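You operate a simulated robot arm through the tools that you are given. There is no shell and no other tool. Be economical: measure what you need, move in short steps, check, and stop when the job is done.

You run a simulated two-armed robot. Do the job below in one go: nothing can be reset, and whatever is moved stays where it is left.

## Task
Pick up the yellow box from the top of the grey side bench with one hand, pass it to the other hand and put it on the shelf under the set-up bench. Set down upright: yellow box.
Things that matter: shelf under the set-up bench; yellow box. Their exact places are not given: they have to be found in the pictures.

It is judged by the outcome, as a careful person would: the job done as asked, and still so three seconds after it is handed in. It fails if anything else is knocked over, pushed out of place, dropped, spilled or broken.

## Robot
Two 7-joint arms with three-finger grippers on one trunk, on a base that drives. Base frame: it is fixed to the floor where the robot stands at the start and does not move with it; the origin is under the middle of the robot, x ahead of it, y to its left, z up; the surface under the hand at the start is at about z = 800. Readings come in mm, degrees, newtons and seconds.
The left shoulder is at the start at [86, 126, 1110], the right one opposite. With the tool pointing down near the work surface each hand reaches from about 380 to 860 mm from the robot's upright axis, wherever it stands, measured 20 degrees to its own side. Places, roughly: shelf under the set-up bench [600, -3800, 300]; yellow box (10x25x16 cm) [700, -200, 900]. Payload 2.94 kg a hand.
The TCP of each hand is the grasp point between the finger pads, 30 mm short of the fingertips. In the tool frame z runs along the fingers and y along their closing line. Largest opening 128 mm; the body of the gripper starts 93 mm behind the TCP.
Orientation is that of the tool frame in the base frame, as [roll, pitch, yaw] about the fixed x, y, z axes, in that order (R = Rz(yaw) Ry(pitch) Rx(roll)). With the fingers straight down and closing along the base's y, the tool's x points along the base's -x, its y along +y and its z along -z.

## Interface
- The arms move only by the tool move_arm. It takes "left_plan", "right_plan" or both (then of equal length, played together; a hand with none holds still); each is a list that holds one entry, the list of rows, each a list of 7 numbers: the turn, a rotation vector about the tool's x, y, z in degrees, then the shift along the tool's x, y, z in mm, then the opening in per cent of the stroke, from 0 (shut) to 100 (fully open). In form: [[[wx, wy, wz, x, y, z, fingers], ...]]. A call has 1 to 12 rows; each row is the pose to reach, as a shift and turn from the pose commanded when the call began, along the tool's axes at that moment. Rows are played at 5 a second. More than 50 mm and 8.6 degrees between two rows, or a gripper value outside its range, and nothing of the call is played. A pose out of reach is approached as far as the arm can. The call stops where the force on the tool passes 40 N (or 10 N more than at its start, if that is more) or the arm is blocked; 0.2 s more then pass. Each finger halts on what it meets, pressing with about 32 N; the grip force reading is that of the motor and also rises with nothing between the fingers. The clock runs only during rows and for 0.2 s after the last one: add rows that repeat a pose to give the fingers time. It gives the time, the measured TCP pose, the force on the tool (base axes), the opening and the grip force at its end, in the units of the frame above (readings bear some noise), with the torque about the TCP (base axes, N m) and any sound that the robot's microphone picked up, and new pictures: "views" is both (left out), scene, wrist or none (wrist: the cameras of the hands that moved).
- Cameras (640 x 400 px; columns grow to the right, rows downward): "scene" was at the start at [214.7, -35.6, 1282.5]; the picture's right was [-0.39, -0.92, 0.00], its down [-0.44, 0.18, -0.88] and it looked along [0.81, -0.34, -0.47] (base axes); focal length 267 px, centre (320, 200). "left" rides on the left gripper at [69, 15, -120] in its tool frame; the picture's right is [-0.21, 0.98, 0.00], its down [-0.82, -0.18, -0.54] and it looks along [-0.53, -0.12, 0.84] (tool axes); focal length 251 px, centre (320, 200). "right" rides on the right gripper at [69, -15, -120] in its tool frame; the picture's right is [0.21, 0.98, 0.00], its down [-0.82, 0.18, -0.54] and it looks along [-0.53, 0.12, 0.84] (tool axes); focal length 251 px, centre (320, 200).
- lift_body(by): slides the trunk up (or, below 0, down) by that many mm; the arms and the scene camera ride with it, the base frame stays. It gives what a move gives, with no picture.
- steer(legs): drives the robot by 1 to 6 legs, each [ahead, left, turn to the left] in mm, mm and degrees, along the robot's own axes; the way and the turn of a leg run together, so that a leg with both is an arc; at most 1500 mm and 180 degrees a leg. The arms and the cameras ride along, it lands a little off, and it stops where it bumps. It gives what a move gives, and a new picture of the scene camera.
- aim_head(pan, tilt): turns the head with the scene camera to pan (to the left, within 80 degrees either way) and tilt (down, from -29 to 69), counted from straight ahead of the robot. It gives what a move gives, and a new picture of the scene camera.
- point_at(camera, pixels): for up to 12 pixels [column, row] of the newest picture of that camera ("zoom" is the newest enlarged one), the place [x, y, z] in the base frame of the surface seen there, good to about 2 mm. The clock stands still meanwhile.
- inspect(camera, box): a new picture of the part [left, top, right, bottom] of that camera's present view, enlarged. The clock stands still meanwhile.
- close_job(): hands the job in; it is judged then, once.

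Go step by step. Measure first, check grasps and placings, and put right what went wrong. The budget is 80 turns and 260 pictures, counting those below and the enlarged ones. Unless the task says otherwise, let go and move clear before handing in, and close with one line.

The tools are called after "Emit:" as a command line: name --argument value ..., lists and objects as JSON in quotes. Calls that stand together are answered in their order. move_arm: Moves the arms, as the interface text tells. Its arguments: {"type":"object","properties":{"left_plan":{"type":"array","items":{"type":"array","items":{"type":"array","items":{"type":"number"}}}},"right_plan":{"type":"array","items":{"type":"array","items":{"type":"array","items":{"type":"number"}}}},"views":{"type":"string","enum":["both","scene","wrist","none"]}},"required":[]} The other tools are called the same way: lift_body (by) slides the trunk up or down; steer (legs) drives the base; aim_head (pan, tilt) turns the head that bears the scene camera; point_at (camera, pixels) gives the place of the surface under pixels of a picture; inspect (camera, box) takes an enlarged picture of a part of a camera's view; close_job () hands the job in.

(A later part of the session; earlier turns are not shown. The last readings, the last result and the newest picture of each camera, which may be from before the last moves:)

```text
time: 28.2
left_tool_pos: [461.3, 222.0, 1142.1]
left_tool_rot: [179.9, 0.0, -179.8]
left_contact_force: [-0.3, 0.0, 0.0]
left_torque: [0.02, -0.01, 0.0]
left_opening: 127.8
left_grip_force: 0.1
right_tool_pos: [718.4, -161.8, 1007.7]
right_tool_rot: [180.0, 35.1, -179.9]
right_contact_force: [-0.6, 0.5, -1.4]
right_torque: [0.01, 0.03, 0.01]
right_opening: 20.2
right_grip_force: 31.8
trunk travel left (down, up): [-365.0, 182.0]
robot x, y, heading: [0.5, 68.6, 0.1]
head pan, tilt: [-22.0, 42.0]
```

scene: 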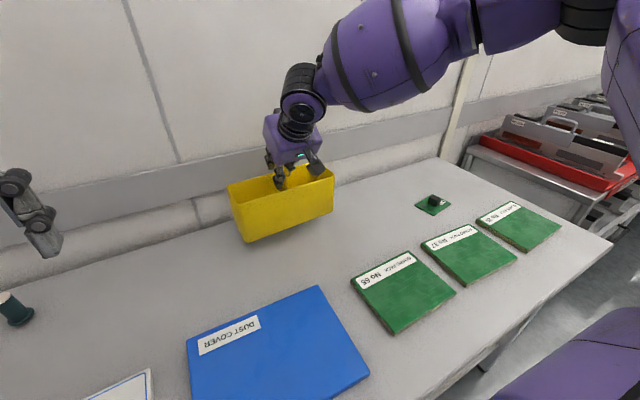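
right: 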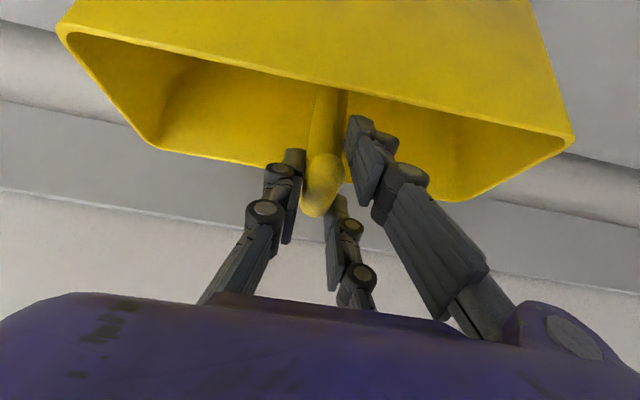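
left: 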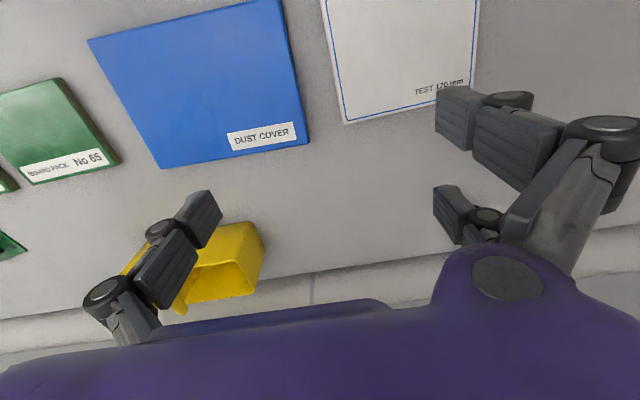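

The box is lifted and steady. I'll draw it in and up, then back away from the bench.

Emit:
move_arm --right_plan '[[[0, 0, 0, 28, 0, -30, 0], [0, 0, 0, 56, 0, -59, 0], [0, 0, 0, 84, 0, -89, 0], [0, 0, 0, 112, 0, -118, 0], [0, 0, 0, 141, 0, -148, 0], [0, 0, 0, 141, 0, -148, 0]]]' --views "scene"

Emit:
aim_head --pan -80 --tilt 30

```text
time: 29.6
left_tool_pos: [461.3, 222.1, 1141.6]
left_tool_rot: [-180.0, -0.1, -180.0]
left_contact_force: [-0.2, 0.4, -0.1]
left_torque: [-0.01, 0.04, 0.01]
left_opening: 128.1
left_grip_force: 0.2
right_tool_pos: [517.3, -159.6, 1048.0]
right_tool_rot: [-179.9, 35.1, -179.8]
right_contact_force: [0.4, 0.0, -2.3]
right_torque: [-0.01, 0.04, -0.01]
right_opening: 20.2
right_grip_force: 32.0
trunk travel left (down, up): [-365.0, 182.0]
robot x, y, heading: [-4.1, 66.8, 0.2]
head pan, tilt: [-22.0, 42.0]
```

scene: 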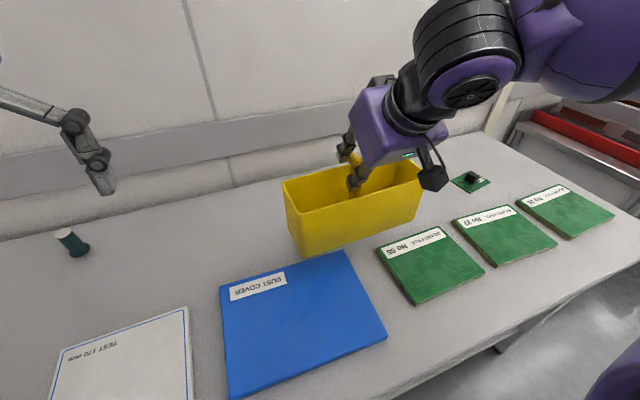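

```text
time: 30.9
left_tool_pos: [460.9, 222.4, 1141.3]
left_tool_rot: [-180.0, 0.0, -179.9]
left_contact_force: [-0.9, -0.6, -0.1]
left_torque: [-0.01, 0.0, 0.02]
left_opening: 127.9
left_grip_force: 0.0
right_tool_pos: [516.3, -161.6, 1047.9]
right_tool_rot: [-180.0, 35.0, 179.9]
right_contact_force: [-0.3, 0.2, -1.5]
right_torque: [0.01, 0.02, -0.02]
right_opening: 20.4
right_grip_force: 32.3
trunk travel left (down, up): [-365.0, 182.0]
robot x, y, heading: [1.7, 66.4, 0.0]
head pan, tilt: [-80.0, 30.0]
```

scene: 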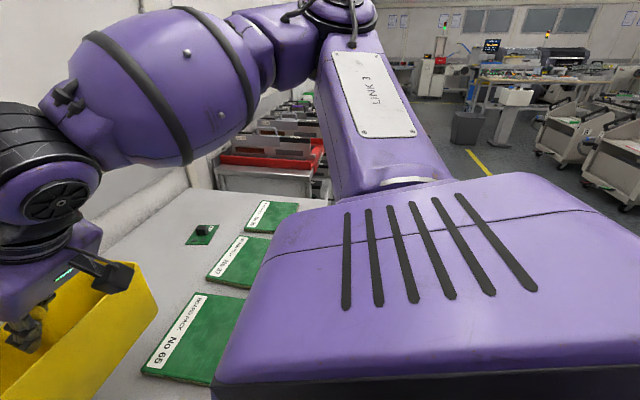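

Emit:
point_at --camera "scene" --pixels '[[555, 150], [620, 200], [600, 140], [500, 145], [468, 138], [435, 90], [470, 160], [635, 215], [500, 180], [405, 80], [480, 100]]'

Emit:
inspect --camera "scene" --box '[380, 20, 640, 220]'

```text
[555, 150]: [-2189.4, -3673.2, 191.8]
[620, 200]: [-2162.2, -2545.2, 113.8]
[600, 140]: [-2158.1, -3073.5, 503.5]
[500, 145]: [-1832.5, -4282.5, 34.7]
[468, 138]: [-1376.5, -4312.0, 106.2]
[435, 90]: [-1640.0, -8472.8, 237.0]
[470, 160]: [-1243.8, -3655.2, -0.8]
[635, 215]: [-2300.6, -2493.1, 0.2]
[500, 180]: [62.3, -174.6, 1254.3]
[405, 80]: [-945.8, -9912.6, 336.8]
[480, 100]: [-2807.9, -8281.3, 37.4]
```

```text
2.00 times, centred on (510, 120) of scene
```

zoom: 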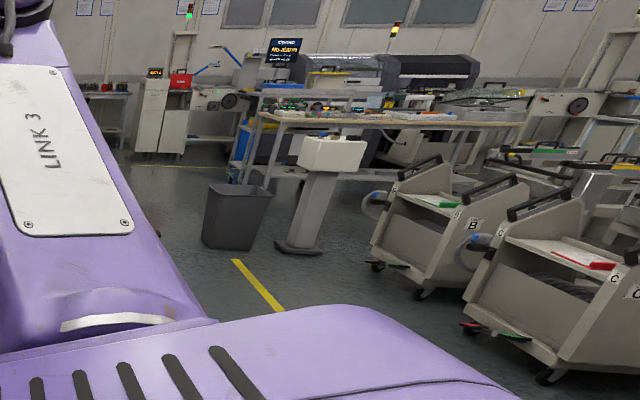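

The aisle is clear, with the carts beyond x = −1800. I'll back up 650 and strafe right by 1200, then look.

Emit:
steer --legs '[[-650, 0, 0]]'

Emit:
aim_head --pan -55 --tilt 15

```text
time: 34.5
left_tool_pos: [-187.9, 219.7, 1142.1]
left_tool_rot: [179.9, 0.1, 179.6]
left_contact_force: [-0.1, 0.6, 0.8]
left_torque: [-0.01, 0.04, -0.01]
left_opening: 128.0
left_grip_force: 0.1
right_tool_pos: [-136.0, -164.1, 1048.1]
right_tool_rot: [179.9, 34.9, 179.5]
right_contact_force: [0.1, 0.7, -2.2]
right_torque: [-0.02, 0.01, 0.01]
right_opening: 20.3
right_grip_force: 32.2
trunk travel left (down, up): [-365.0, 182.0]
robot x, y, heading: [-650.7, 69.4, -0.6]
head pan, tilt: [-80.0, 30.0]
```

scene: 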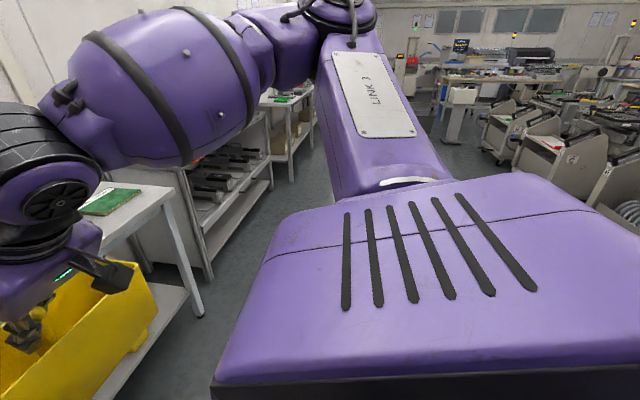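

```text
time: 35.4
left_tool_pos: [-189.4, 218.1, 1140.9]
left_tool_rot: [180.0, 0.0, 179.5]
left_contact_force: [0.5, -0.4, -0.3]
left_torque: [0.03, -0.01, 0.0]
left_opening: 128.0
left_grip_force: 0.1
right_tool_pos: [-135.0, -163.9, 1048.4]
right_tool_rot: [180.0, 35.0, 179.5]
right_contact_force: [-0.1, 0.6, -2.5]
right_torque: [-0.03, 0.03, 0.01]
right_opening: 20.0
right_grip_force: 32.0
trunk travel left (down, up): [-365.0, 182.0]
robot x, y, heading: [-655.2, 66.9, -0.5]
head pan, tilt: [-55.0, 15.0]
```

scene: 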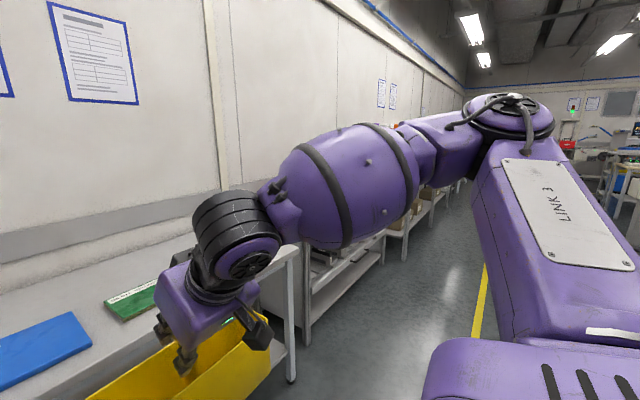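

Emit:
point_at --camera "scene" --pixels '[[307, 340], [380, 260], [405, 240], [430, 215], [290, 380], [415, 195], [300, 250]]'

Emit:
steer --legs '[[0, -1300, 0.5], [0, -1200, 0]]'

```text
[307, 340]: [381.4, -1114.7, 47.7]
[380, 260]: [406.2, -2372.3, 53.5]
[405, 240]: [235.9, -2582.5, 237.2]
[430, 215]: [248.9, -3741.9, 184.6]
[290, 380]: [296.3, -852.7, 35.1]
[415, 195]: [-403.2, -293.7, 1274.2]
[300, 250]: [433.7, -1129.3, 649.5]
```

```text
time: 57.6
left_tool_pos: [-182.5, -2303.7, 1142.0]
left_tool_rot: [180.0, 0.0, -179.7]
left_contact_force: [-0.3, -0.5, 0.1]
left_torque: [0.02, -0.01, 0.02]
left_opening: 128.2
left_grip_force: 0.1
right_tool_pos: [-124.5, -2686.0, 1049.0]
right_tool_rot: [180.0, 34.9, -179.8]
right_contact_force: [0.0, -0.5, -1.5]
right_torque: [-0.01, 0.02, -0.02]
right_opening: 20.0
right_grip_force: 32.4
trunk travel left (down, up): [-365.0, 182.0]
robot x, y, heading: [-644.1, -2463.3, 0.3]
head pan, tilt: [-55.0, 15.0]
```

scene: 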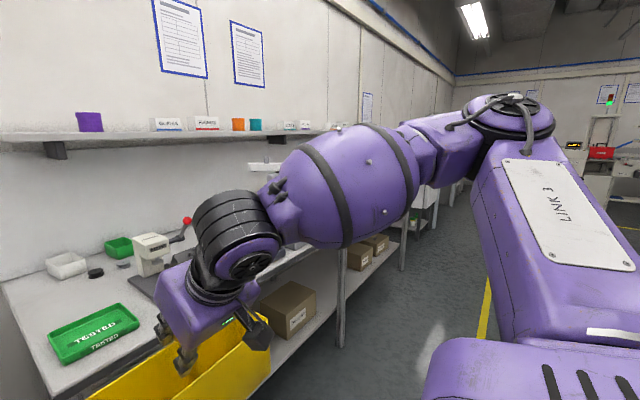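

A bench with a lower shelf holding cardboard boxes is ahead-right. I'll drive on 700 more and look at it directly.

Emit:
steer --legs '[[0, -800, 0]]'

Emit:
aim_head --pan -35 --tilt 35

Emit:
aim_head --pan 25 --tilt 35

```text
time: 65.0
left_tool_pos: [-176.5, -3092.8, 1140.5]
left_tool_rot: [179.9, 0.0, -179.3]
left_contact_force: [0.0, 0.7, 0.4]
left_torque: [0.0, 0.0, -0.02]
left_opening: 127.8
left_grip_force: 0.1
right_tool_pos: [-114.9, -3473.5, 1047.4]
right_tool_rot: [-180.0, 35.0, -179.3]
right_contact_force: [-0.1, 0.3, -1.8]
right_torque: [-0.03, 0.04, -0.01]
right_opening: 20.3
right_grip_force: 32.1
trunk travel left (down, up): [-365.0, 182.0]
robot x, y, heading: [-637.6, -3253.7, 0.6]
head pan, tilt: [-55.0, 15.0]
```

scene: 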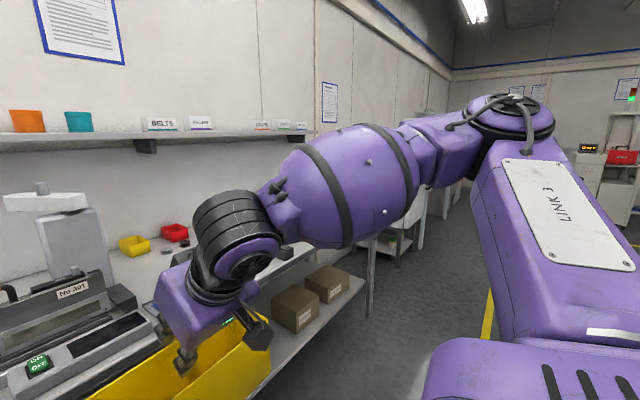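

```text
time: 65.8
left_tool_pos: [-175.9, -3092.1, 1141.4]
left_tool_rot: [179.9, 0.0, -179.2]
left_contact_force: [0.6, -0.2, -0.8]
left_torque: [-0.01, 0.01, 0.0]
left_opening: 127.8
left_grip_force: 0.1
right_tool_pos: [-116.5, -3473.6, 1047.5]
right_tool_rot: [-180.0, 35.0, -179.4]
right_contact_force: [0.1, 0.8, -2.4]
right_torque: [0.0, 0.0, 0.01]
right_opening: 20.1
right_grip_force: 31.7
trunk travel left (down, up): [-365.0, 182.0]
robot x, y, heading: [-636.0, -3254.0, 0.7]
head pan, tilt: [-35.0, 35.0]
```

scene: 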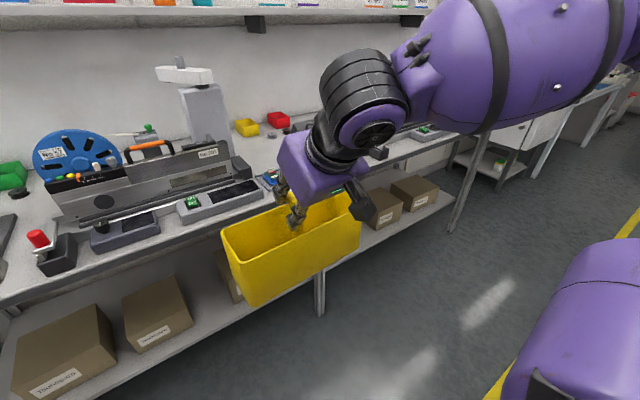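

```text
time: 67.1
left_tool_pos: [-176.4, -3091.7, 1142.6]
left_tool_rot: [-179.9, 0.0, -179.3]
left_contact_force: [0.3, -0.6, 0.8]
left_torque: [0.0, 0.02, -0.01]
left_opening: 128.2
left_grip_force: 0.0
right_tool_pos: [-116.4, -3474.3, 1048.6]
right_tool_rot: [180.0, 35.0, -179.4]
right_contact_force: [0.5, 0.2, -2.7]
right_torque: [0.03, 0.01, 0.01]
right_opening: 20.3
right_grip_force: 32.0
trunk travel left (down, up): [-365.0, 182.0]
robot x, y, heading: [-638.1, -3251.2, 0.8]
head pan, tilt: [25.0, 35.0]
```

scene: 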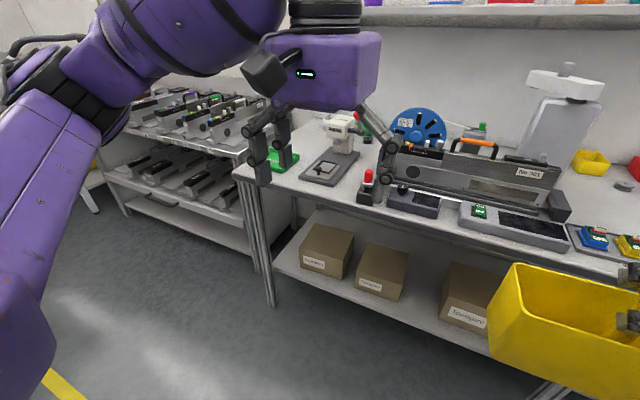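

The shelf under the set-up bench holds several cartons. I'll measure the free gaps, the shelf edge and the height.

Emit:
point_at --camera "scene" --pixels '[[300, 285], [350, 300], [420, 325], [300, 265], [352, 245], [405, 255], [355, 280], [403, 288], [440, 310], [420, 215], [300, 180], [420, 280]]'

Emit:
aim_head --pan -50 --tilt 35

Emit:
point_at --camera "scene" --pixels '[[320, 200], [250, 220], [200, 300]]'

```text
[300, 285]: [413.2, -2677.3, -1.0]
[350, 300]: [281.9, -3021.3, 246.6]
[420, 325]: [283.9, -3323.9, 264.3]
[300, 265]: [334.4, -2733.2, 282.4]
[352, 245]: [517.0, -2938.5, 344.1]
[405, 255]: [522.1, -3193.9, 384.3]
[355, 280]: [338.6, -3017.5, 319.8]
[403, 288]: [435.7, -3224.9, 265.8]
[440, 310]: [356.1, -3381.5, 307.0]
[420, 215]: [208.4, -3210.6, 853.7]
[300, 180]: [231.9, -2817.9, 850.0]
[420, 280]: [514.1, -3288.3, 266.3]
```

```text
time: 68.6
left_tool_pos: [-175.7, -3092.0, 1141.3]
left_tool_rot: [179.9, -0.1, -179.4]
left_contact_force: [0.2, -0.6, -0.3]
left_torque: [0.0, -0.02, -0.01]
left_opening: 127.7
left_grip_force: 0.2
right_tool_pos: [-116.0, -3474.6, 1047.9]
right_tool_rot: [179.9, 35.0, -179.3]
right_contact_force: [-0.3, 0.0, -1.9]
right_torque: [0.02, 0.0, 0.0]
right_opening: 20.1
right_grip_force: 31.8
trunk travel left (down, up): [-365.0, 182.0]
robot x, y, heading: [-639.1, -3250.8, 1.0]
head pan, tilt: [-50.0, 35.0]
```

scene: 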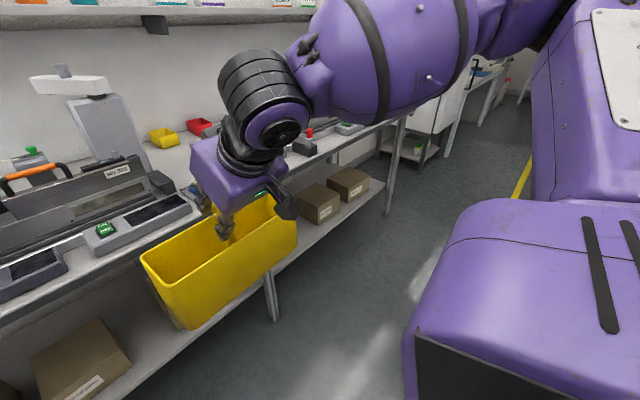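

```text
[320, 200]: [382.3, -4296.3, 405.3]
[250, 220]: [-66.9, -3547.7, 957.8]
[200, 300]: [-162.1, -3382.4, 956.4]
```

The shelf surface is at z ≈ 266 with its front edge at x ≈ 281, and the bench top is at ≈ 850. I need to see y −3450 to −4150, so I'll strafe right and look from there.

Emit:
steer --legs '[[0, -650, -0.8]]'

Emit:
aim_head --pan 5 --tilt 42

```text
time: 74.7
left_tool_pos: [-171.1, -3745.9, 1141.6]
left_tool_rot: [-179.9, 0.0, 179.4]
left_contact_force: [0.6, 0.1, -0.4]
left_torque: [0.0, 0.0, -0.01]
left_opening: 128.0
left_grip_force: 0.0
right_tool_pos: [-119.6, -4131.2, 1048.0]
right_tool_rot: [180.0, 35.0, 179.5]
right_contact_force: [0.3, 0.6, -1.8]
right_torque: [-0.01, 0.01, 0.01]
right_opening: 20.3
right_grip_force: 31.8
trunk travel left (down, up): [-365.0, 182.0]
robot x, y, heading: [-633.3, -3895.2, -0.8]
head pan, tilt: [-50.0, 35.0]
```

scene: 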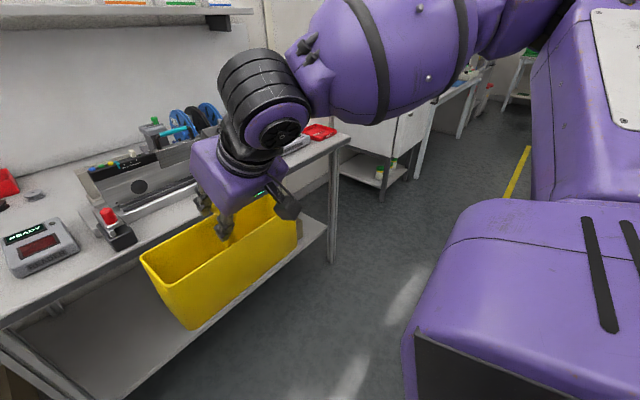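

```text
time: 76.0
left_tool_pos: [-171.1, -3745.3, 1142.8]
left_tool_rot: [180.0, 0.0, 179.4]
left_contact_force: [-0.8, -0.5, -0.4]
left_torque: [-0.02, -0.01, 0.03]
left_opening: 128.1
left_grip_force: 0.1
right_tool_pos: [-120.1, -4130.0, 1047.8]
right_tool_rot: [179.9, 35.0, 179.5]
right_contact_force: [-0.1, 0.5, -2.2]
right_torque: [-0.01, 0.01, 0.01]
right_opening: 20.5
right_grip_force: 31.7
trunk travel left (down, up): [-365.0, 182.0]
robot x, y, heading: [-634.2, -3898.1, -0.4]
head pan, tilt: [5.0, 42.0]
```

scene: 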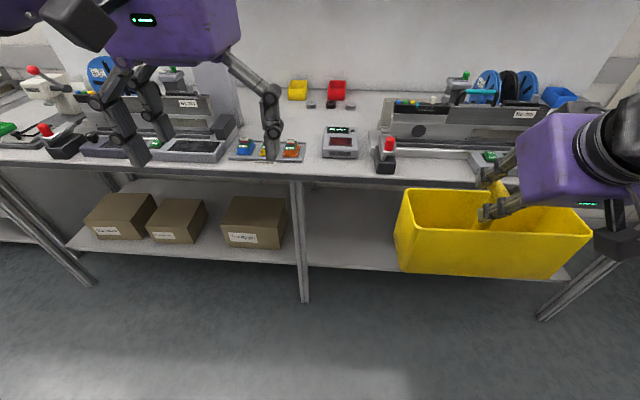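

Emit:
point_at --camera "scene" --pixels '[[312, 255], [350, 225], [350, 260], [390, 264], [345, 200], [300, 230], [300, 180], [400, 184], [370, 195], [330, 240], [270, 240], [350, 268]]'

Emit:
inspect --camera "scene" --box '[280, 160, 600, 320]'

```text
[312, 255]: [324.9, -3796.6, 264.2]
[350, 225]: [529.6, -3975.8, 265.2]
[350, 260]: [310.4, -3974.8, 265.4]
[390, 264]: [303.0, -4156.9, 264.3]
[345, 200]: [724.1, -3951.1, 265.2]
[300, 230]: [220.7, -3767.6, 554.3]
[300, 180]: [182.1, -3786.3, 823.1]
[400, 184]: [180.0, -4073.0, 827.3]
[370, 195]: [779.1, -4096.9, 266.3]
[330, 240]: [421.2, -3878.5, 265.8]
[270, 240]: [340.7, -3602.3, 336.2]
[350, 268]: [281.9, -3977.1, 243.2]
```

```text
2.00 times, centred on (440, 240) of scene
```

zoom: 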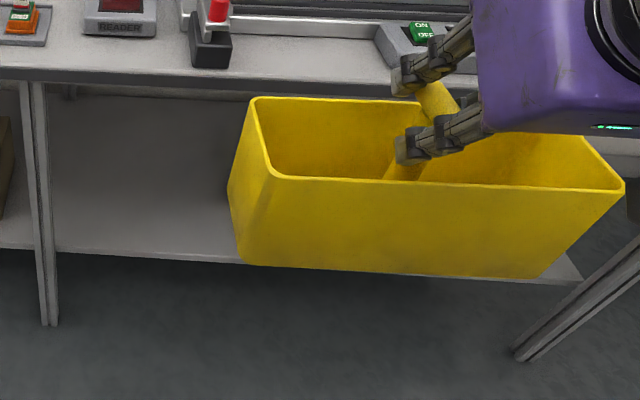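

The right half of the shelf is free: y −3800 to −4160 and beyond, surface z 265.5, front edge x 281, middle leg at y −3768. I'll hand over here: bring the box to the centre and yaw it 45° so its left end faces me, with the left hand moved aside first.

Emit:
move_arm --left_plan '[[[0, 0, 0, 15, 30, 0, 100], [0, 0, 0, 30, 60, 0, 100], [0, 0, 0, 45, 90, 0, 100], [0, 0, 0, 60, 120, 0, 100], [0, 0, 0, 60, 140, 0, 100], [0, 0, 0, 60, 140, 0, 100], [0, 0, 0, 60, 140, 0, 100]]]' --right_plan '[[[-4.3, 0, -6.15, 0, 30, 0, 0], [-8.6, 0, -12.3, 0, 62, 0, 0], [-12.9, 0, -18.4, 0, 94, 0, 0], [-17.2, 0, -24.6, 0, 126, 0, 0], [-21.5, 0, -30.7, 0, 158, 0, 0], [-25.8, 0, -36.9, 0, 190, 0, 0], [-25.8, 0, -36.9, 0, 190, 0, 0]]]' --views "both"

```text
time: 77.5
left_tool_pos: [-231.3, -3605.4, 1142.9]
left_tool_rot: [179.9, 0.0, 179.5]
left_contact_force: [0.1, -0.8, 0.6]
left_torque: [0.02, 0.0, -0.02]
left_opening: 128.1
left_grip_force: 0.0
right_tool_pos: [-119.9, -3938.2, 1047.7]
right_tool_rot: [180.0, 35.0, -135.5]
right_contact_force: [-0.1, 0.2, -1.8]
right_torque: [0.04, 0.0, 0.02]
right_opening: 20.2
right_grip_force: 31.8
trunk travel left (down, up): [-365.0, 182.0]
robot x, y, heading: [-634.6, -3896.1, -0.5]
head pan, tilt: [5.0, 42.0]
```

scene: 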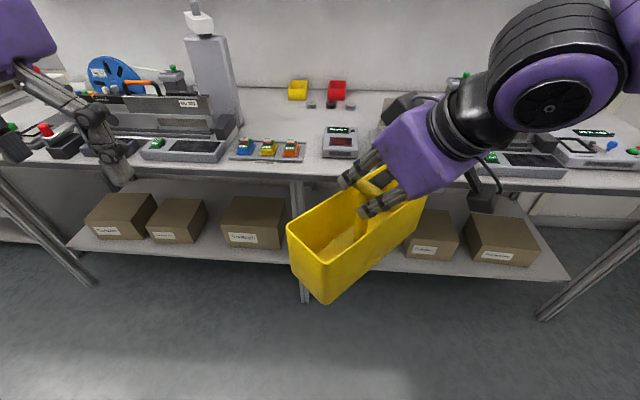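
right: 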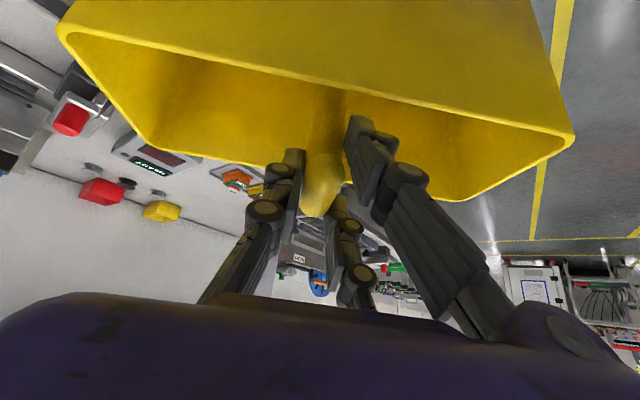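
left: 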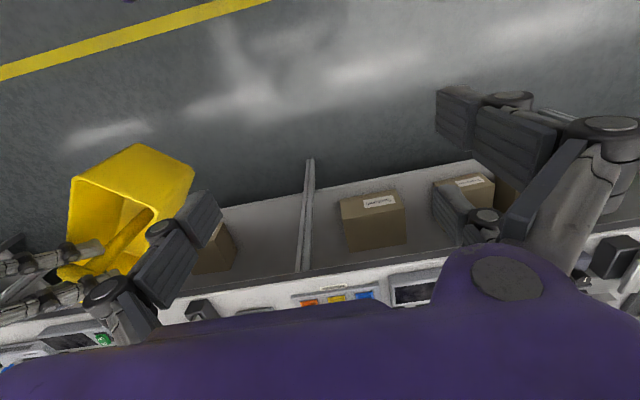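

The yaw worked. There are also cartons to the right of the gap, so I'll measure the gap and the box's end.

Emit:
point_at --camera "scene" --pixels '[[412, 252], [430, 252], [425, 222], [400, 262], [289, 228], [324, 264], [326, 300], [424, 205], [305, 245], [357, 193], [295, 268], [450, 225]]'

Emit:
inspect --camera "scene" --box '[270, 140, 480, 310]'

```text
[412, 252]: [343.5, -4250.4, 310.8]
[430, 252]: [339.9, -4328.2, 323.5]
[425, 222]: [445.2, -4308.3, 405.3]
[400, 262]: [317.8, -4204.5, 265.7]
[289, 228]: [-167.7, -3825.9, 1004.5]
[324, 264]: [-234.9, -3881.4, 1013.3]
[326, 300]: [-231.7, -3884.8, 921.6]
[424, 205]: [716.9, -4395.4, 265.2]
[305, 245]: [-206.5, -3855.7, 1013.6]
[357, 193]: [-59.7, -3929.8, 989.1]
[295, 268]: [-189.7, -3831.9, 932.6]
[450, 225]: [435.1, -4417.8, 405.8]
```

```text
2.35 times, centred on (375, 225) of scene
```

zoom: 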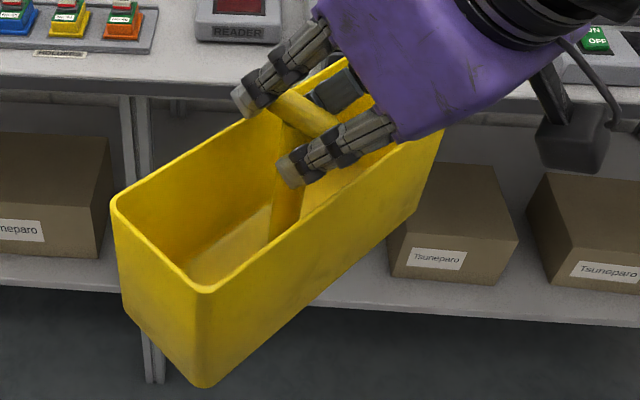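

The gap runs from about y −3780 to −4235, so I'll place around y −4005. The box end is at about (−203, −3852) with its axis yawed −46°. I'll orient the left hand for the end grasp: yaw first, then pitch.

Emit:
move_arm --left_plan '[[[0, 0, 7.6, 0, -20, 0, 100], [0, 0, 15.2, 0, -40, 0, 100], [0, 0, 22.8, 0, -60, 0, 100], [0, 0, 30.4, 0, -80, 0, 100], [0, 0, 38, 0, -100, 0, 100], [0, 0, 45.5, 0, -120, 0, 100], [0, 0, 45.5, 0, -120, 0, 100]]]' --views "none"

Emit:
move_arm --left_plan '[[[0, -8.4, 0, 0, 0, 0, 100], [0, -16.8, 0, 0, 0, 0, 100], [0, -25.2, 0, 0, 0, 0, 100], [0, -33.6, 0, 0, 0, 0, 100], [0, -42, 0, 0, 0, 0, 100], [0, -50, 0, 0, 0, 0, 100], [0, -50, 0, 0, 0, 0, 100]]]' --views "both"

```text
time: 79.2
left_tool_pos: [-232.8, -3725.0, 1140.5]
left_tool_rot: [179.9, 0.1, 134.0]
left_contact_force: [-0.3, 0.6, -0.2]
left_torque: [0.02, -0.02, 0.01]
left_opening: 128.0
left_grip_force: 0.1
right_tool_pos: [-119.0, -3938.3, 1048.5]
right_tool_rot: [-179.9, 35.0, -135.4]
right_contact_force: [1.0, -0.5, -2.2]
right_torque: [0.0, -0.02, -0.04]
right_opening: 20.1
right_grip_force: 31.4
trunk travel left (down, up): [-365.0, 182.0]
robot x, y, heading: [-633.0, -3897.8, -0.7]
head pan, tilt: [5.0, 42.0]
```

```text
time: 81.0
left_tool_pos: [-215.1, -3750.9, 1184.9]
left_tool_rot: [173.5, 53.7, 128.6]
left_contact_force: [0.8, 0.3, 0.4]
left_torque: [-0.02, -0.01, 0.01]
left_opening: 127.6
left_grip_force: 0.1
left hand out of reach, approached as far as the arm can: row 6, 7
right_tool_pos: [-117.7, -3939.4, 1047.9]
right_tool_rot: [-180.0, 35.0, -135.5]
right_contact_force: [0.6, 0.5, -1.8]
right_torque: [-0.04, 0.03, -0.02]
right_opening: 20.1
right_grip_force: 31.9
trunk travel left (down, up): [-365.0, 182.0]
robot x, y, heading: [-635.2, -3897.5, -0.4]
head pan, tilt: [5.0, 42.0]
stopped in row 7 (left hand): the arm was blocked; the commanded pose is now the measured one
```

scene: 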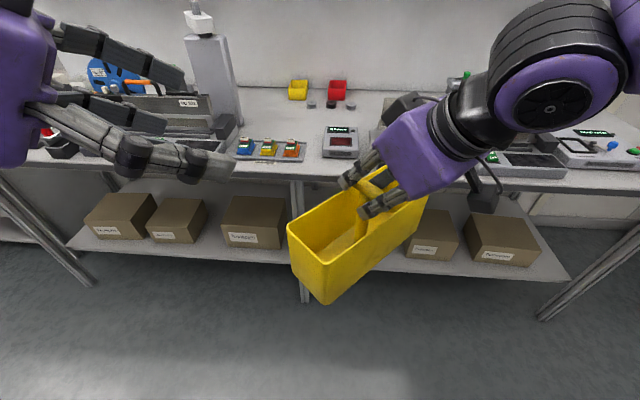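
left: 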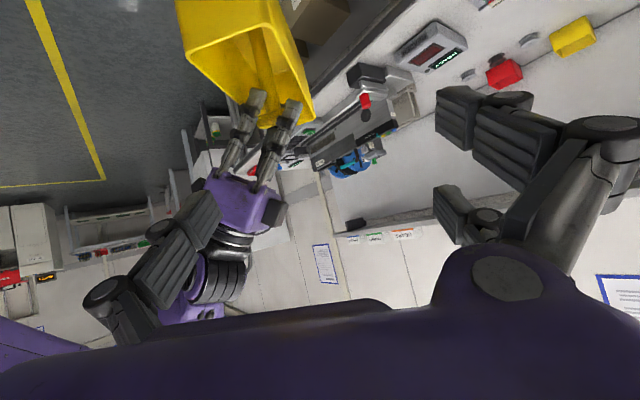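

The left arm was too folded. I'll move the box 100 mm further ahead with the right hand, then bring the left to a pre-grasp 140 mm back along its fingers.

Emit:
move_arm --right_plan '[[[0, 0, 0, -19.5, -23.4, 13.6, 0], [0, 0, 0, -39, -46.8, 27.3, 0], [0, 0, 0, -58.4, -70.1, 40.9, 0], [0, 0, 0, -58.4, -70.1, 40.9, 0]]]' --views "none"

Emit:
move_arm --left_plan '[[[0.4, 0.8, -0.6, 8, 0.5, 30, 100], [0.9, 1.6, -1.3, 16, 1, 61, 100], [1.3, 2.4, -1.9, 25, 1.4, 92, 100], [1.8, 3.2, -2.5, 33, 1.9, 122, 100], [2.2, 3.9, -3.15, 41.5, 2.3, 152.5, 100], [2.2, 3.9, -3.15, 41.5, 2.3, 152.5, 100]]]' --views "both"

```text
time: 82.0
left_tool_pos: [-215.2, -3752.2, 1183.6]
left_tool_rot: [173.5, 53.6, 128.5]
left_contact_force: [0.1, -0.1, -0.2]
left_torque: [-0.01, -0.04, 0.02]
left_opening: 128.0
left_grip_force: 0.0
right_tool_pos: [-20.4, -3938.6, 1048.7]
right_tool_rot: [-179.9, 35.0, -135.5]
right_contact_force: [-0.8, -0.1, -1.5]
right_torque: [-0.03, -0.01, -0.01]
right_opening: 20.2
right_grip_force: 32.0
trunk travel left (down, up): [-365.0, 182.0]
robot x, y, heading: [-636.4, -3896.9, -0.5]
head pan, tilt: [5.0, 42.0]
```

```text
time: 83.3
left_tool_pos: [-140.7, -3816.6, 1060.4]
left_tool_rot: [180.0, 49.8, 133.8]
left_contact_force: [0.0, -0.7, 0.4]
left_torque: [0.01, -0.01, 0.0]
left_opening: 128.2
left_grip_force: 0.1
right_tool_pos: [-21.0, -3937.5, 1048.7]
right_tool_rot: [-179.9, 35.1, -135.5]
right_contact_force: [0.2, 0.1, -1.5]
right_torque: [-0.02, -0.03, 0.02]
right_opening: 20.2
right_grip_force: 32.2
trunk travel left (down, up): [-365.0, 182.0]
robot x, y, heading: [-634.1, -3896.1, -0.7]
head pan, tilt: [5.0, 42.0]
```

scene: 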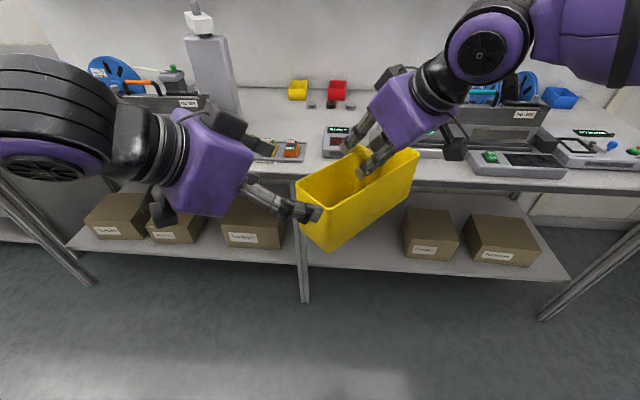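
left: 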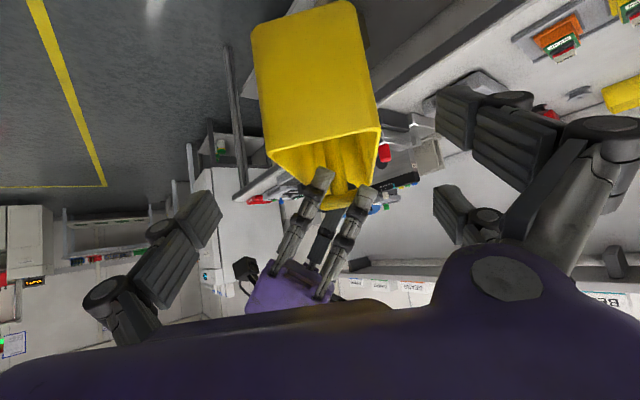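

The left fingers line up around the box end. I'll measure the end wall precisely.

Emit:
point_at --camera "left" --pixels '[[270, 145], [320, 137], [374, 125], [262, 80], [362, 60], [312, 70], [258, 35], [345, 10]]'

Emit:
point_at --camera "scene" --pixels '[[298, 186], [328, 208], [331, 245], [410, 190], [340, 170]]'

```text
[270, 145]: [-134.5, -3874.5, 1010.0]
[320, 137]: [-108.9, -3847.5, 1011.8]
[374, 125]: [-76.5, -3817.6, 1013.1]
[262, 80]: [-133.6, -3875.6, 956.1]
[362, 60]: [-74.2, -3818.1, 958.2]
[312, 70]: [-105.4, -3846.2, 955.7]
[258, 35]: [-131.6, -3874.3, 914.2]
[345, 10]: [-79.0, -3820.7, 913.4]
```

```text
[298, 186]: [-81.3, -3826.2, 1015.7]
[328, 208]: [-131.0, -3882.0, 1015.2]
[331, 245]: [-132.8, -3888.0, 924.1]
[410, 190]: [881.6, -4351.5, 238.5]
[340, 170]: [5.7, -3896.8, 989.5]
```

Emit:
move_arm --left_plan '[[[0, 0, 0, 0, 4.6, 25, 100], [0, 0, 0, 1, 4.6, 60, 100], [0, 0, 0, 2, 4.6, 95, 100], [0, 0, 0, 2.2, 4.6, 133, 100], [0, 0, 0, 2.2, 4.6, 133, 100]]]' --views "both"

Emit:
inspect --camera "scene" --box '[200, 90, 460, 270]'

```text
time: 84.5
left_tool_pos: [-68.2, -3884.6, 976.6]
left_tool_rot: [180.0, 49.9, 134.0]
left_contact_force: [-0.8, 0.0, 0.0]
left_torque: [0.01, -0.02, 0.03]
left_opening: 128.0
left_grip_force: 0.0
right_tool_pos: [-20.4, -3938.0, 1048.6]
right_tool_rot: [-179.9, 35.0, -135.5]
right_contact_force: [-0.6, 0.3, -1.6]
right_torque: [-0.04, -0.02, 0.02]
right_opening: 20.2
right_grip_force: 32.0
trunk travel left (down, up): [-365.0, 182.0]
robot x, y, heading: [-634.3, -3893.6, -0.9]
head pan, tilt: [5.0, 42.0]
```

scene: 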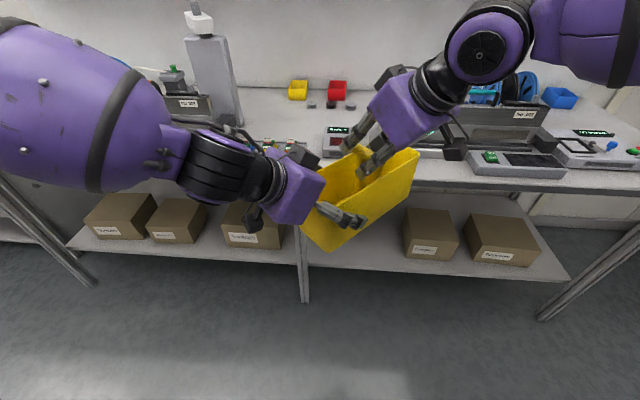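
left: 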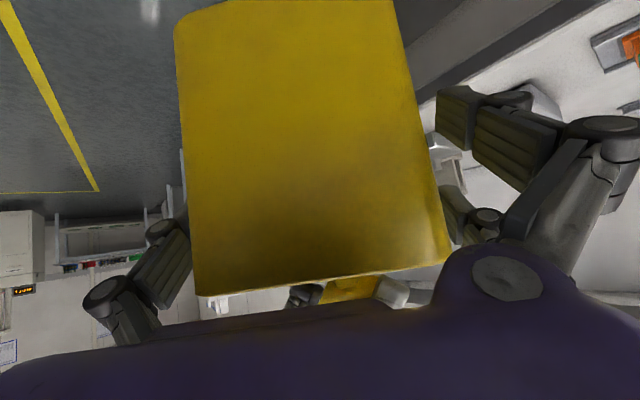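

```text
2.22 times, centred on (330, 180) of scene
```

zoom: 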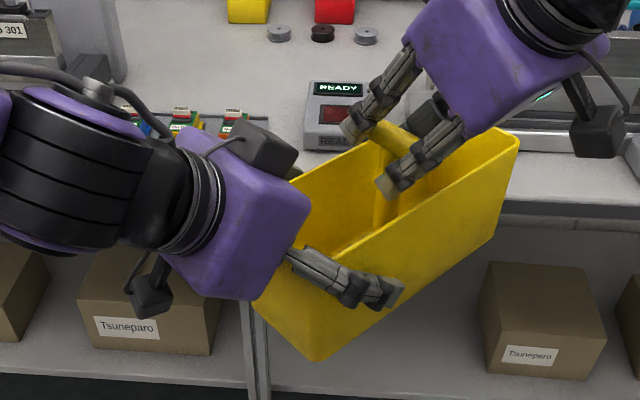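

No contact, and the fingers straddle the box end. I'll close the left hand.

Emit:
move_arm --left_plan '[[[0, 0, 0, 0, 0, 0, 85], [0, 0, 0, 0, 0, 0, 70], [0, 0, 0, 0, 0, 0, 60], [0, 0, 0, 0, 0, 0, 60], [0, 0, 0, 0, 0, 0, 60]]]' --views "both"

```text
time: 85.8
left_tool_pos: [-68.1, -3887.1, 975.1]
left_tool_rot: [-180.0, 49.8, 134.0]
left_contact_force: [-9.7, 14.2, 0.6]
left_torque: [-0.21, -1.21, 0.39]
left_opening: 94.8
left_grip_force: 32.4
right_tool_pos: [-20.6, -3939.7, 1049.1]
right_tool_rot: [-179.9, 35.0, -135.5]
right_contact_force: [10.7, -12.8, -4.2]
right_torque: [-0.91, 0.43, -0.19]
right_opening: 20.4
right_grip_force: 31.7
trunk travel left (down, up): [-365.0, 182.0]
robot x, y, heading: [-633.5, -3900.5, -0.7]
head pan, tilt: [5.0, 42.0]
```

scene: 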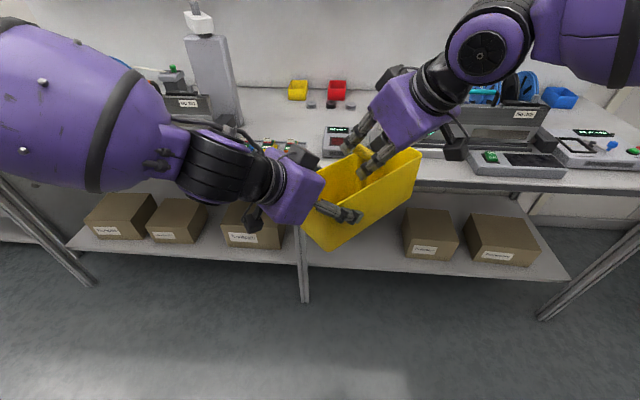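
left: 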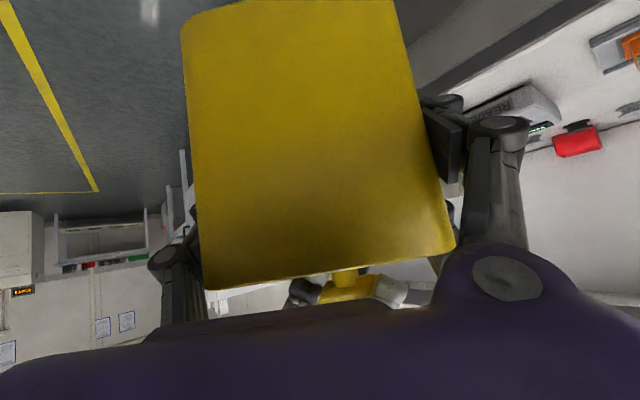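

The left hand grips at 94.8 mm and 32 N. I'll open the right hand while the left holds.

Emit:
move_arm --left_plan '[[[0, 0, 0, 0, 0, 0, 55], [0, 0, 0, 0, 0, 0, 55], [0, 0, 0, 0, 0, 0, 55], [0, 0, 0, 0, 0, 0, 55]]]' --right_plan '[[[0, 0, 0, 0, 0, 0, 20], [0, 0, 0, 0, 0, 0, 35], [0, 0, 0, 0, 0, 0, 45], [0, 0, 0, 0, 0, 0, 45]]]' --views "both"

Emit:
inspect --camera "scene" --box '[270, 90, 460, 270]'

```text
time: 86.8
left_tool_pos: [-68.5, -3886.6, 975.4]
left_tool_rot: [180.0, 49.9, 133.9]
left_contact_force: [-0.8, 0.0, -1.8]
left_torque: [0.11, 0.05, 0.01]
left_opening: 94.1
left_grip_force: 32.0
right_tool_pos: [-20.9, -3939.2, 1048.2]
right_tool_rot: [-179.9, 35.0, -135.6]
right_contact_force: [-0.5, 0.7, 0.8]
right_torque: [-0.04, 0.02, 0.02]
right_opening: 57.4
right_grip_force: 0.0
trunk travel left (down, up): [-365.0, 182.0]
robot x, y, heading: [-637.6, -3898.4, -0.5]
head pan, tilt: [5.0, 42.0]
```

scene: 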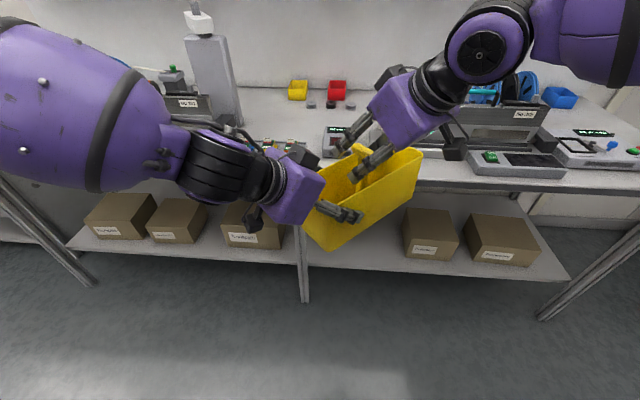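
right: 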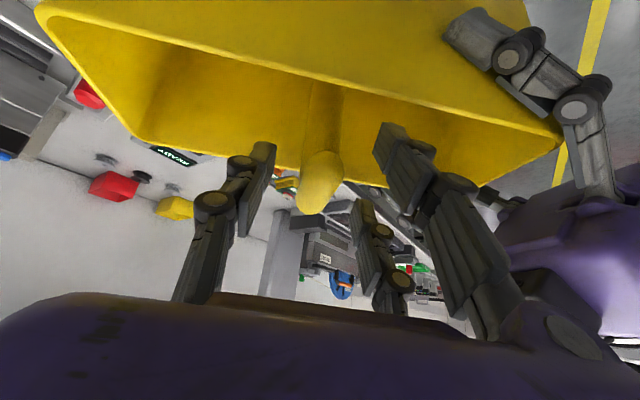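
left: 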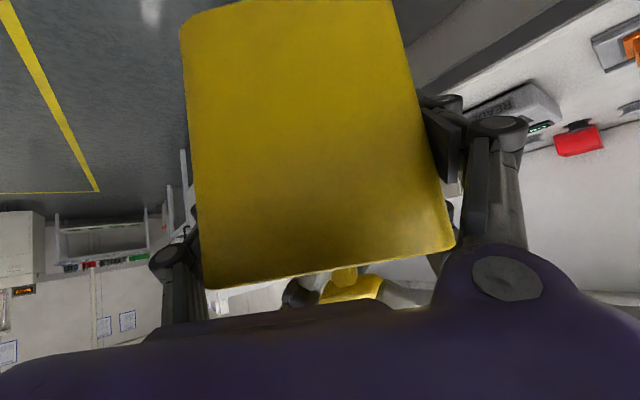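

```text
2.22 times, centred on (365, 180) of scene
```

zoom: 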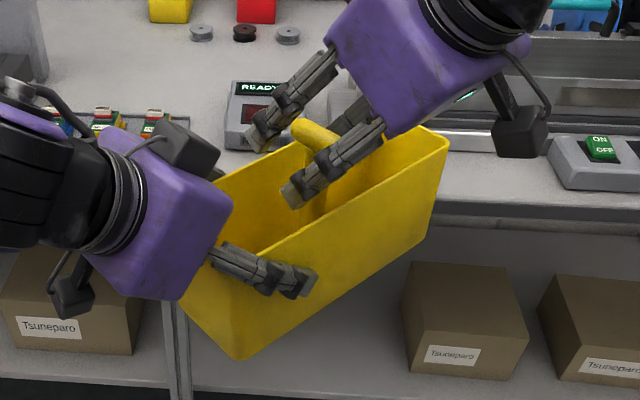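

The left hand holds the box steadily. The right hand retreats straight back along its fingers.

Emit:
move_arm --right_plan '[[[0, 0, 0, 0, 0, -30, 50], [0, 0, 0, 0, 0, -75, 50], [0, 0, 0, 0, 0, -120, 50], [0, 0, 0, 0, 0, -160, 50], [0, 0, 0, 0, 0, -160, 50]]]' --views "none"

Emit:
move_arm --right_plan '[[[2.9, 0, 4.1, 6, -40, 0, 50], [5.8, 0, 8.2, 12, -80, 0, 50], [8.6, 0, 12.3, 18, -120, 0, 50], [11.5, 0, 16.4, 24, -160, 0, 50], [14.4, 0, 20.5, 40, -200, 0, 50], [17.2, 0, 24.6, 60, -235, 0, 50], [20, 0, 28.7, 80, -265, 0, 50], [20, 0, 28.7, 80, -265, 0, 50]]]' --views "scene"

```text
time: 88.0
left_tool_pos: [-67.4, -3887.0, 974.0]
left_tool_rot: [-179.9, 49.9, 133.9]
left_contact_force: [0.3, 0.1, -2.0]
left_torque: [0.09, 0.09, -0.01]
left_opening: 93.9
left_grip_force: 32.3
right_tool_pos: [-83.9, -4001.9, 1177.9]
right_tool_rot: [180.0, 34.9, -135.5]
right_contact_force: [1.4, 0.3, 0.5]
right_torque: [0.01, 0.01, -0.04]
right_opening: 64.0
right_grip_force: 0.1
trunk travel left (down, up): [-365.0, 182.0]
robot x, y, heading: [-635.5, -3896.8, -0.5]
head pan, tilt: [5.0, 42.0]
```

```text
time: 89.8
left_tool_pos: [-68.0, -3886.1, 974.9]
left_tool_rot: [-179.9, 49.9, 133.9]
left_contact_force: [-0.5, 0.1, -1.5]
left_torque: [0.07, 0.08, 0.02]
left_opening: 94.0
left_grip_force: 32.3
right_tool_pos: [55.0, -4237.6, 1133.7]
right_tool_rot: [180.0, 35.0, -170.6]
right_contact_force: [-0.6, 0.1, -0.3]
right_torque: [-0.01, 0.02, 0.0]
right_opening: 63.7
right_grip_force: 0.0
trunk travel left (down, up): [-365.0, 182.0]
robot x, y, heading: [-635.1, -3896.0, -0.3]
head pan, tilt: [5.0, 42.0]
```

scene: 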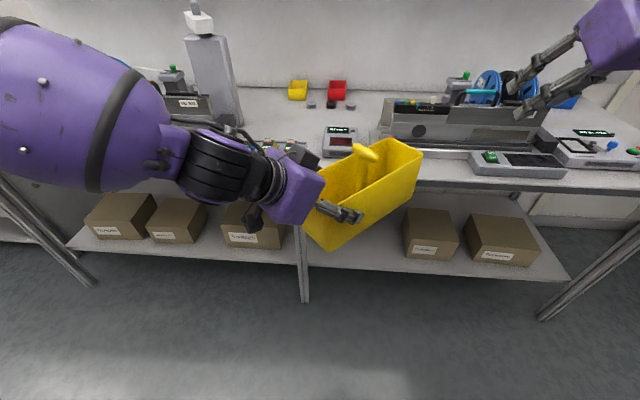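

I'll tuck the right hand back and to the side.

Emit:
move_arm --right_plan '[[[0, 3.5, 0, 37, -4.7, -26, 50], [0, 7, 0, 74, -9.3, -52, 50], [0, 10.5, 0, 111, -14, -78, 50], [0, 14, 0, 148, -18.7, -104, 50], [0, 17.5, 0, 185, -23.3, -130, 50], [0, 21, 0, 223, -28, -156, 50], [0, 24.5, 0, 260, -32.7, -182, 50], [0, 28, 0, 297, -37.4, -208, 50], [0, 31.5, 0, 334, -42, -234, 50], [0, 35, 0, 371, -46.7, -260, 50], [0, 35, 0, 371, -46.7, -260, 50]]]' --views "none"

```text
time: 92.2
left_tool_pos: [-67.3, -3886.8, 974.2]
left_tool_rot: [-179.9, 49.8, 134.0]
left_contact_force: [0.0, 0.4, -1.8]
left_torque: [0.09, 0.06, -0.05]
left_opening: 93.8
left_grip_force: 31.8
right_tool_pos: [-383.8, -4359.3, 1133.1]
right_tool_rot: [180.0, -0.2, -170.6]
right_contact_force: [-0.2, 0.9, -0.5]
right_torque: [-0.01, 0.03, -0.02]
right_opening: 64.2
right_grip_force: 0.0
trunk travel left (down, up): [-365.0, 182.0]
robot x, y, heading: [-634.8, -3900.0, -0.1]
head pan, tilt: [5.0, 42.0]
```

The right hand is tucked. I'll yaw the left hand +46° so the box points straight ahead.

Emit:
move_arm --left_plan '[[[-5.9, 0, -5, 9, 2.7, -10, 55], [-11.7, 0, -9.9, 18, 5.3, -21, 55], [-17.6, 0, -14.9, 26, 8, -31, 55], [-23.4, 0, -19.8, 35, 10.6, -42, 55], [-29.3, 0, -24.8, 44, 13.3, -52, 55], [-35.1, 0, -29.7, 52.7, 15.9, -62.4, 55], [-35.1, 0, -29.7, 52.7, 15.9, -62.4, 55]]]' --views "both"

```text
time: 93.8
left_tool_pos: [-112.0, -3817.0, 972.7]
left_tool_rot: [-179.9, 50.0, -180.0]
left_contact_force: [0.4, 0.8, -2.1]
left_torque: [0.0, 0.17, -0.02]
left_opening: 93.7
left_grip_force: 32.3
right_tool_pos: [-386.0, -4358.3, 1134.5]
right_tool_rot: [179.9, -0.1, -170.6]
right_contact_force: [0.1, -0.5, -0.1]
right_torque: [-0.02, -0.05, 0.0]
right_opening: 63.9
right_grip_force: 0.0
trunk travel left (down, up): [-365.0, 182.0]
robot x, y, heading: [-634.0, -3895.4, -0.4]
head pan, tilt: [5.0, 42.0]
```

scene: 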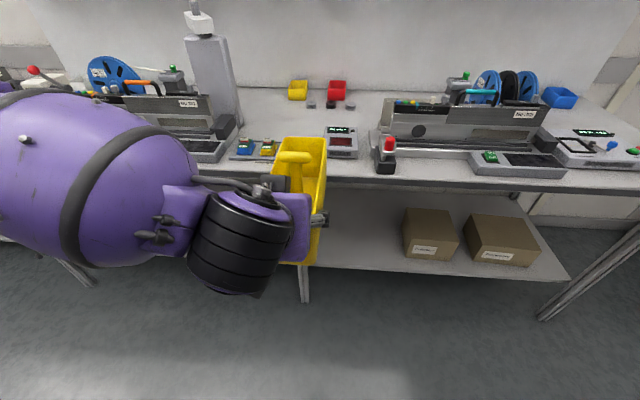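
left: 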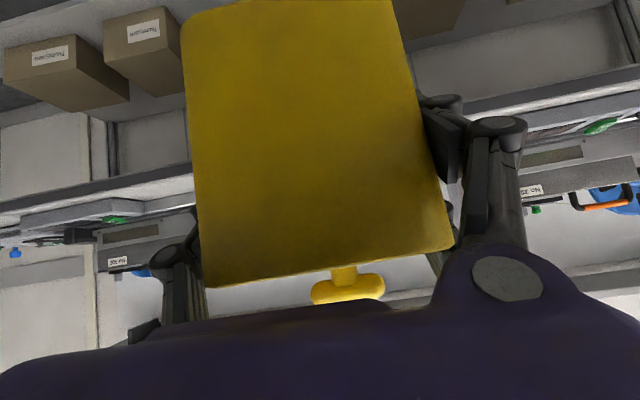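

The box now points ahead. I'll strafe right 190 so the hand lines up with y ≈ −4005, then lower the trunk fully.

Emit:
steer --legs '[[0, -188, 0.3]]'

Emit:
lift_body --by -360

Emit:
aim_head --pan 15 --tilt 35

```text
time: 96.0
left_tool_pos: [-112.5, -4000.6, 973.5]
left_tool_rot: [-179.9, 49.8, -179.7]
left_contact_force: [0.9, 0.2, -1.8]
left_torque: [-0.05, 0.14, 0.0]
left_opening: 93.6
left_grip_force: 32.3
right_tool_pos: [-382.8, -4545.4, 1134.2]
right_tool_rot: [179.9, 0.1, -170.1]
right_contact_force: [0.1, 0.6, 0.7]
right_torque: [0.01, 0.03, 0.02]
right_opening: 64.0
right_grip_force: 0.1
trunk travel left (down, up): [-365.0, 182.0]
robot x, y, heading: [-634.9, -4082.9, -0.0]
head pan, tilt: [5.0, 42.0]
```

scene: 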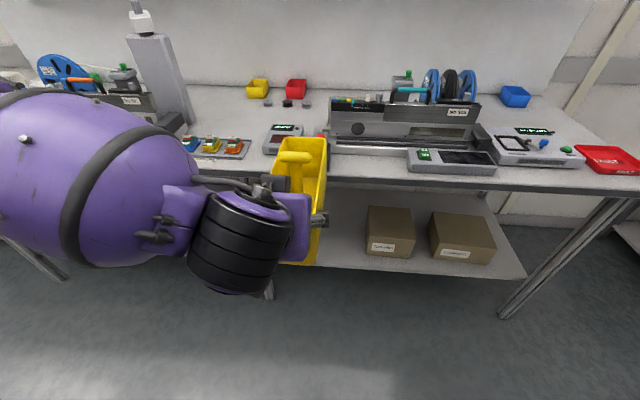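

```text
time: 99.5
left_tool_pos: [-87.3, -4001.0, 531.8]
left_tool_rot: [180.0, 38.4, -179.7]
left_contact_force: [0.5, -0.3, -1.5]
left_torque: [0.04, 0.12, 0.02]
left_opening: 94.1
left_grip_force: 32.4
right_tool_pos: [-383.7, -4545.5, 773.4]
right_tool_rot: [-180.0, 0.0, -170.1]
right_contact_force: [0.1, 0.0, -0.4]
right_torque: [0.02, -0.02, 0.0]
right_opening: 64.1
right_grip_force: 0.0
trunk travel left (down, up): [-5.0, 542.0]
robot x, y, heading: [-638.1, -4086.4, -0.3]
head pan, tilt: [5.0, 42.0]
```

```text
time: 100.3
left_tool_pos: [-88.2, -4000.9, 532.5]
left_tool_rot: [-180.0, 38.4, -179.8]
left_contact_force: [-0.6, 0.1, -1.9]
left_torque: [0.0, 0.14, 0.0]
left_opening: 93.7
left_grip_force: 32.2
right_tool_pos: [-382.8, -4546.0, 773.4]
right_tool_rot: [179.9, 0.0, -170.2]
right_contact_force: [-0.3, -0.9, -0.7]
right_torque: [0.03, 0.01, -0.01]
right_opening: 63.9
right_grip_force: 0.1
trunk travel left (down, up): [-5.0, 542.0]
robot x, y, heading: [-635.6, -4085.3, -0.3]
head pan, tilt: [15.0, 35.0]
```

scene: 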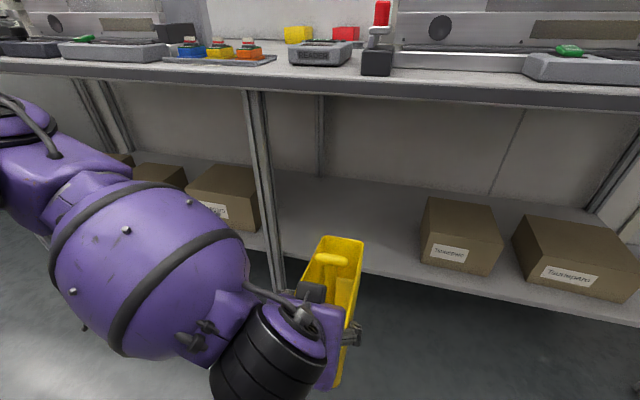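

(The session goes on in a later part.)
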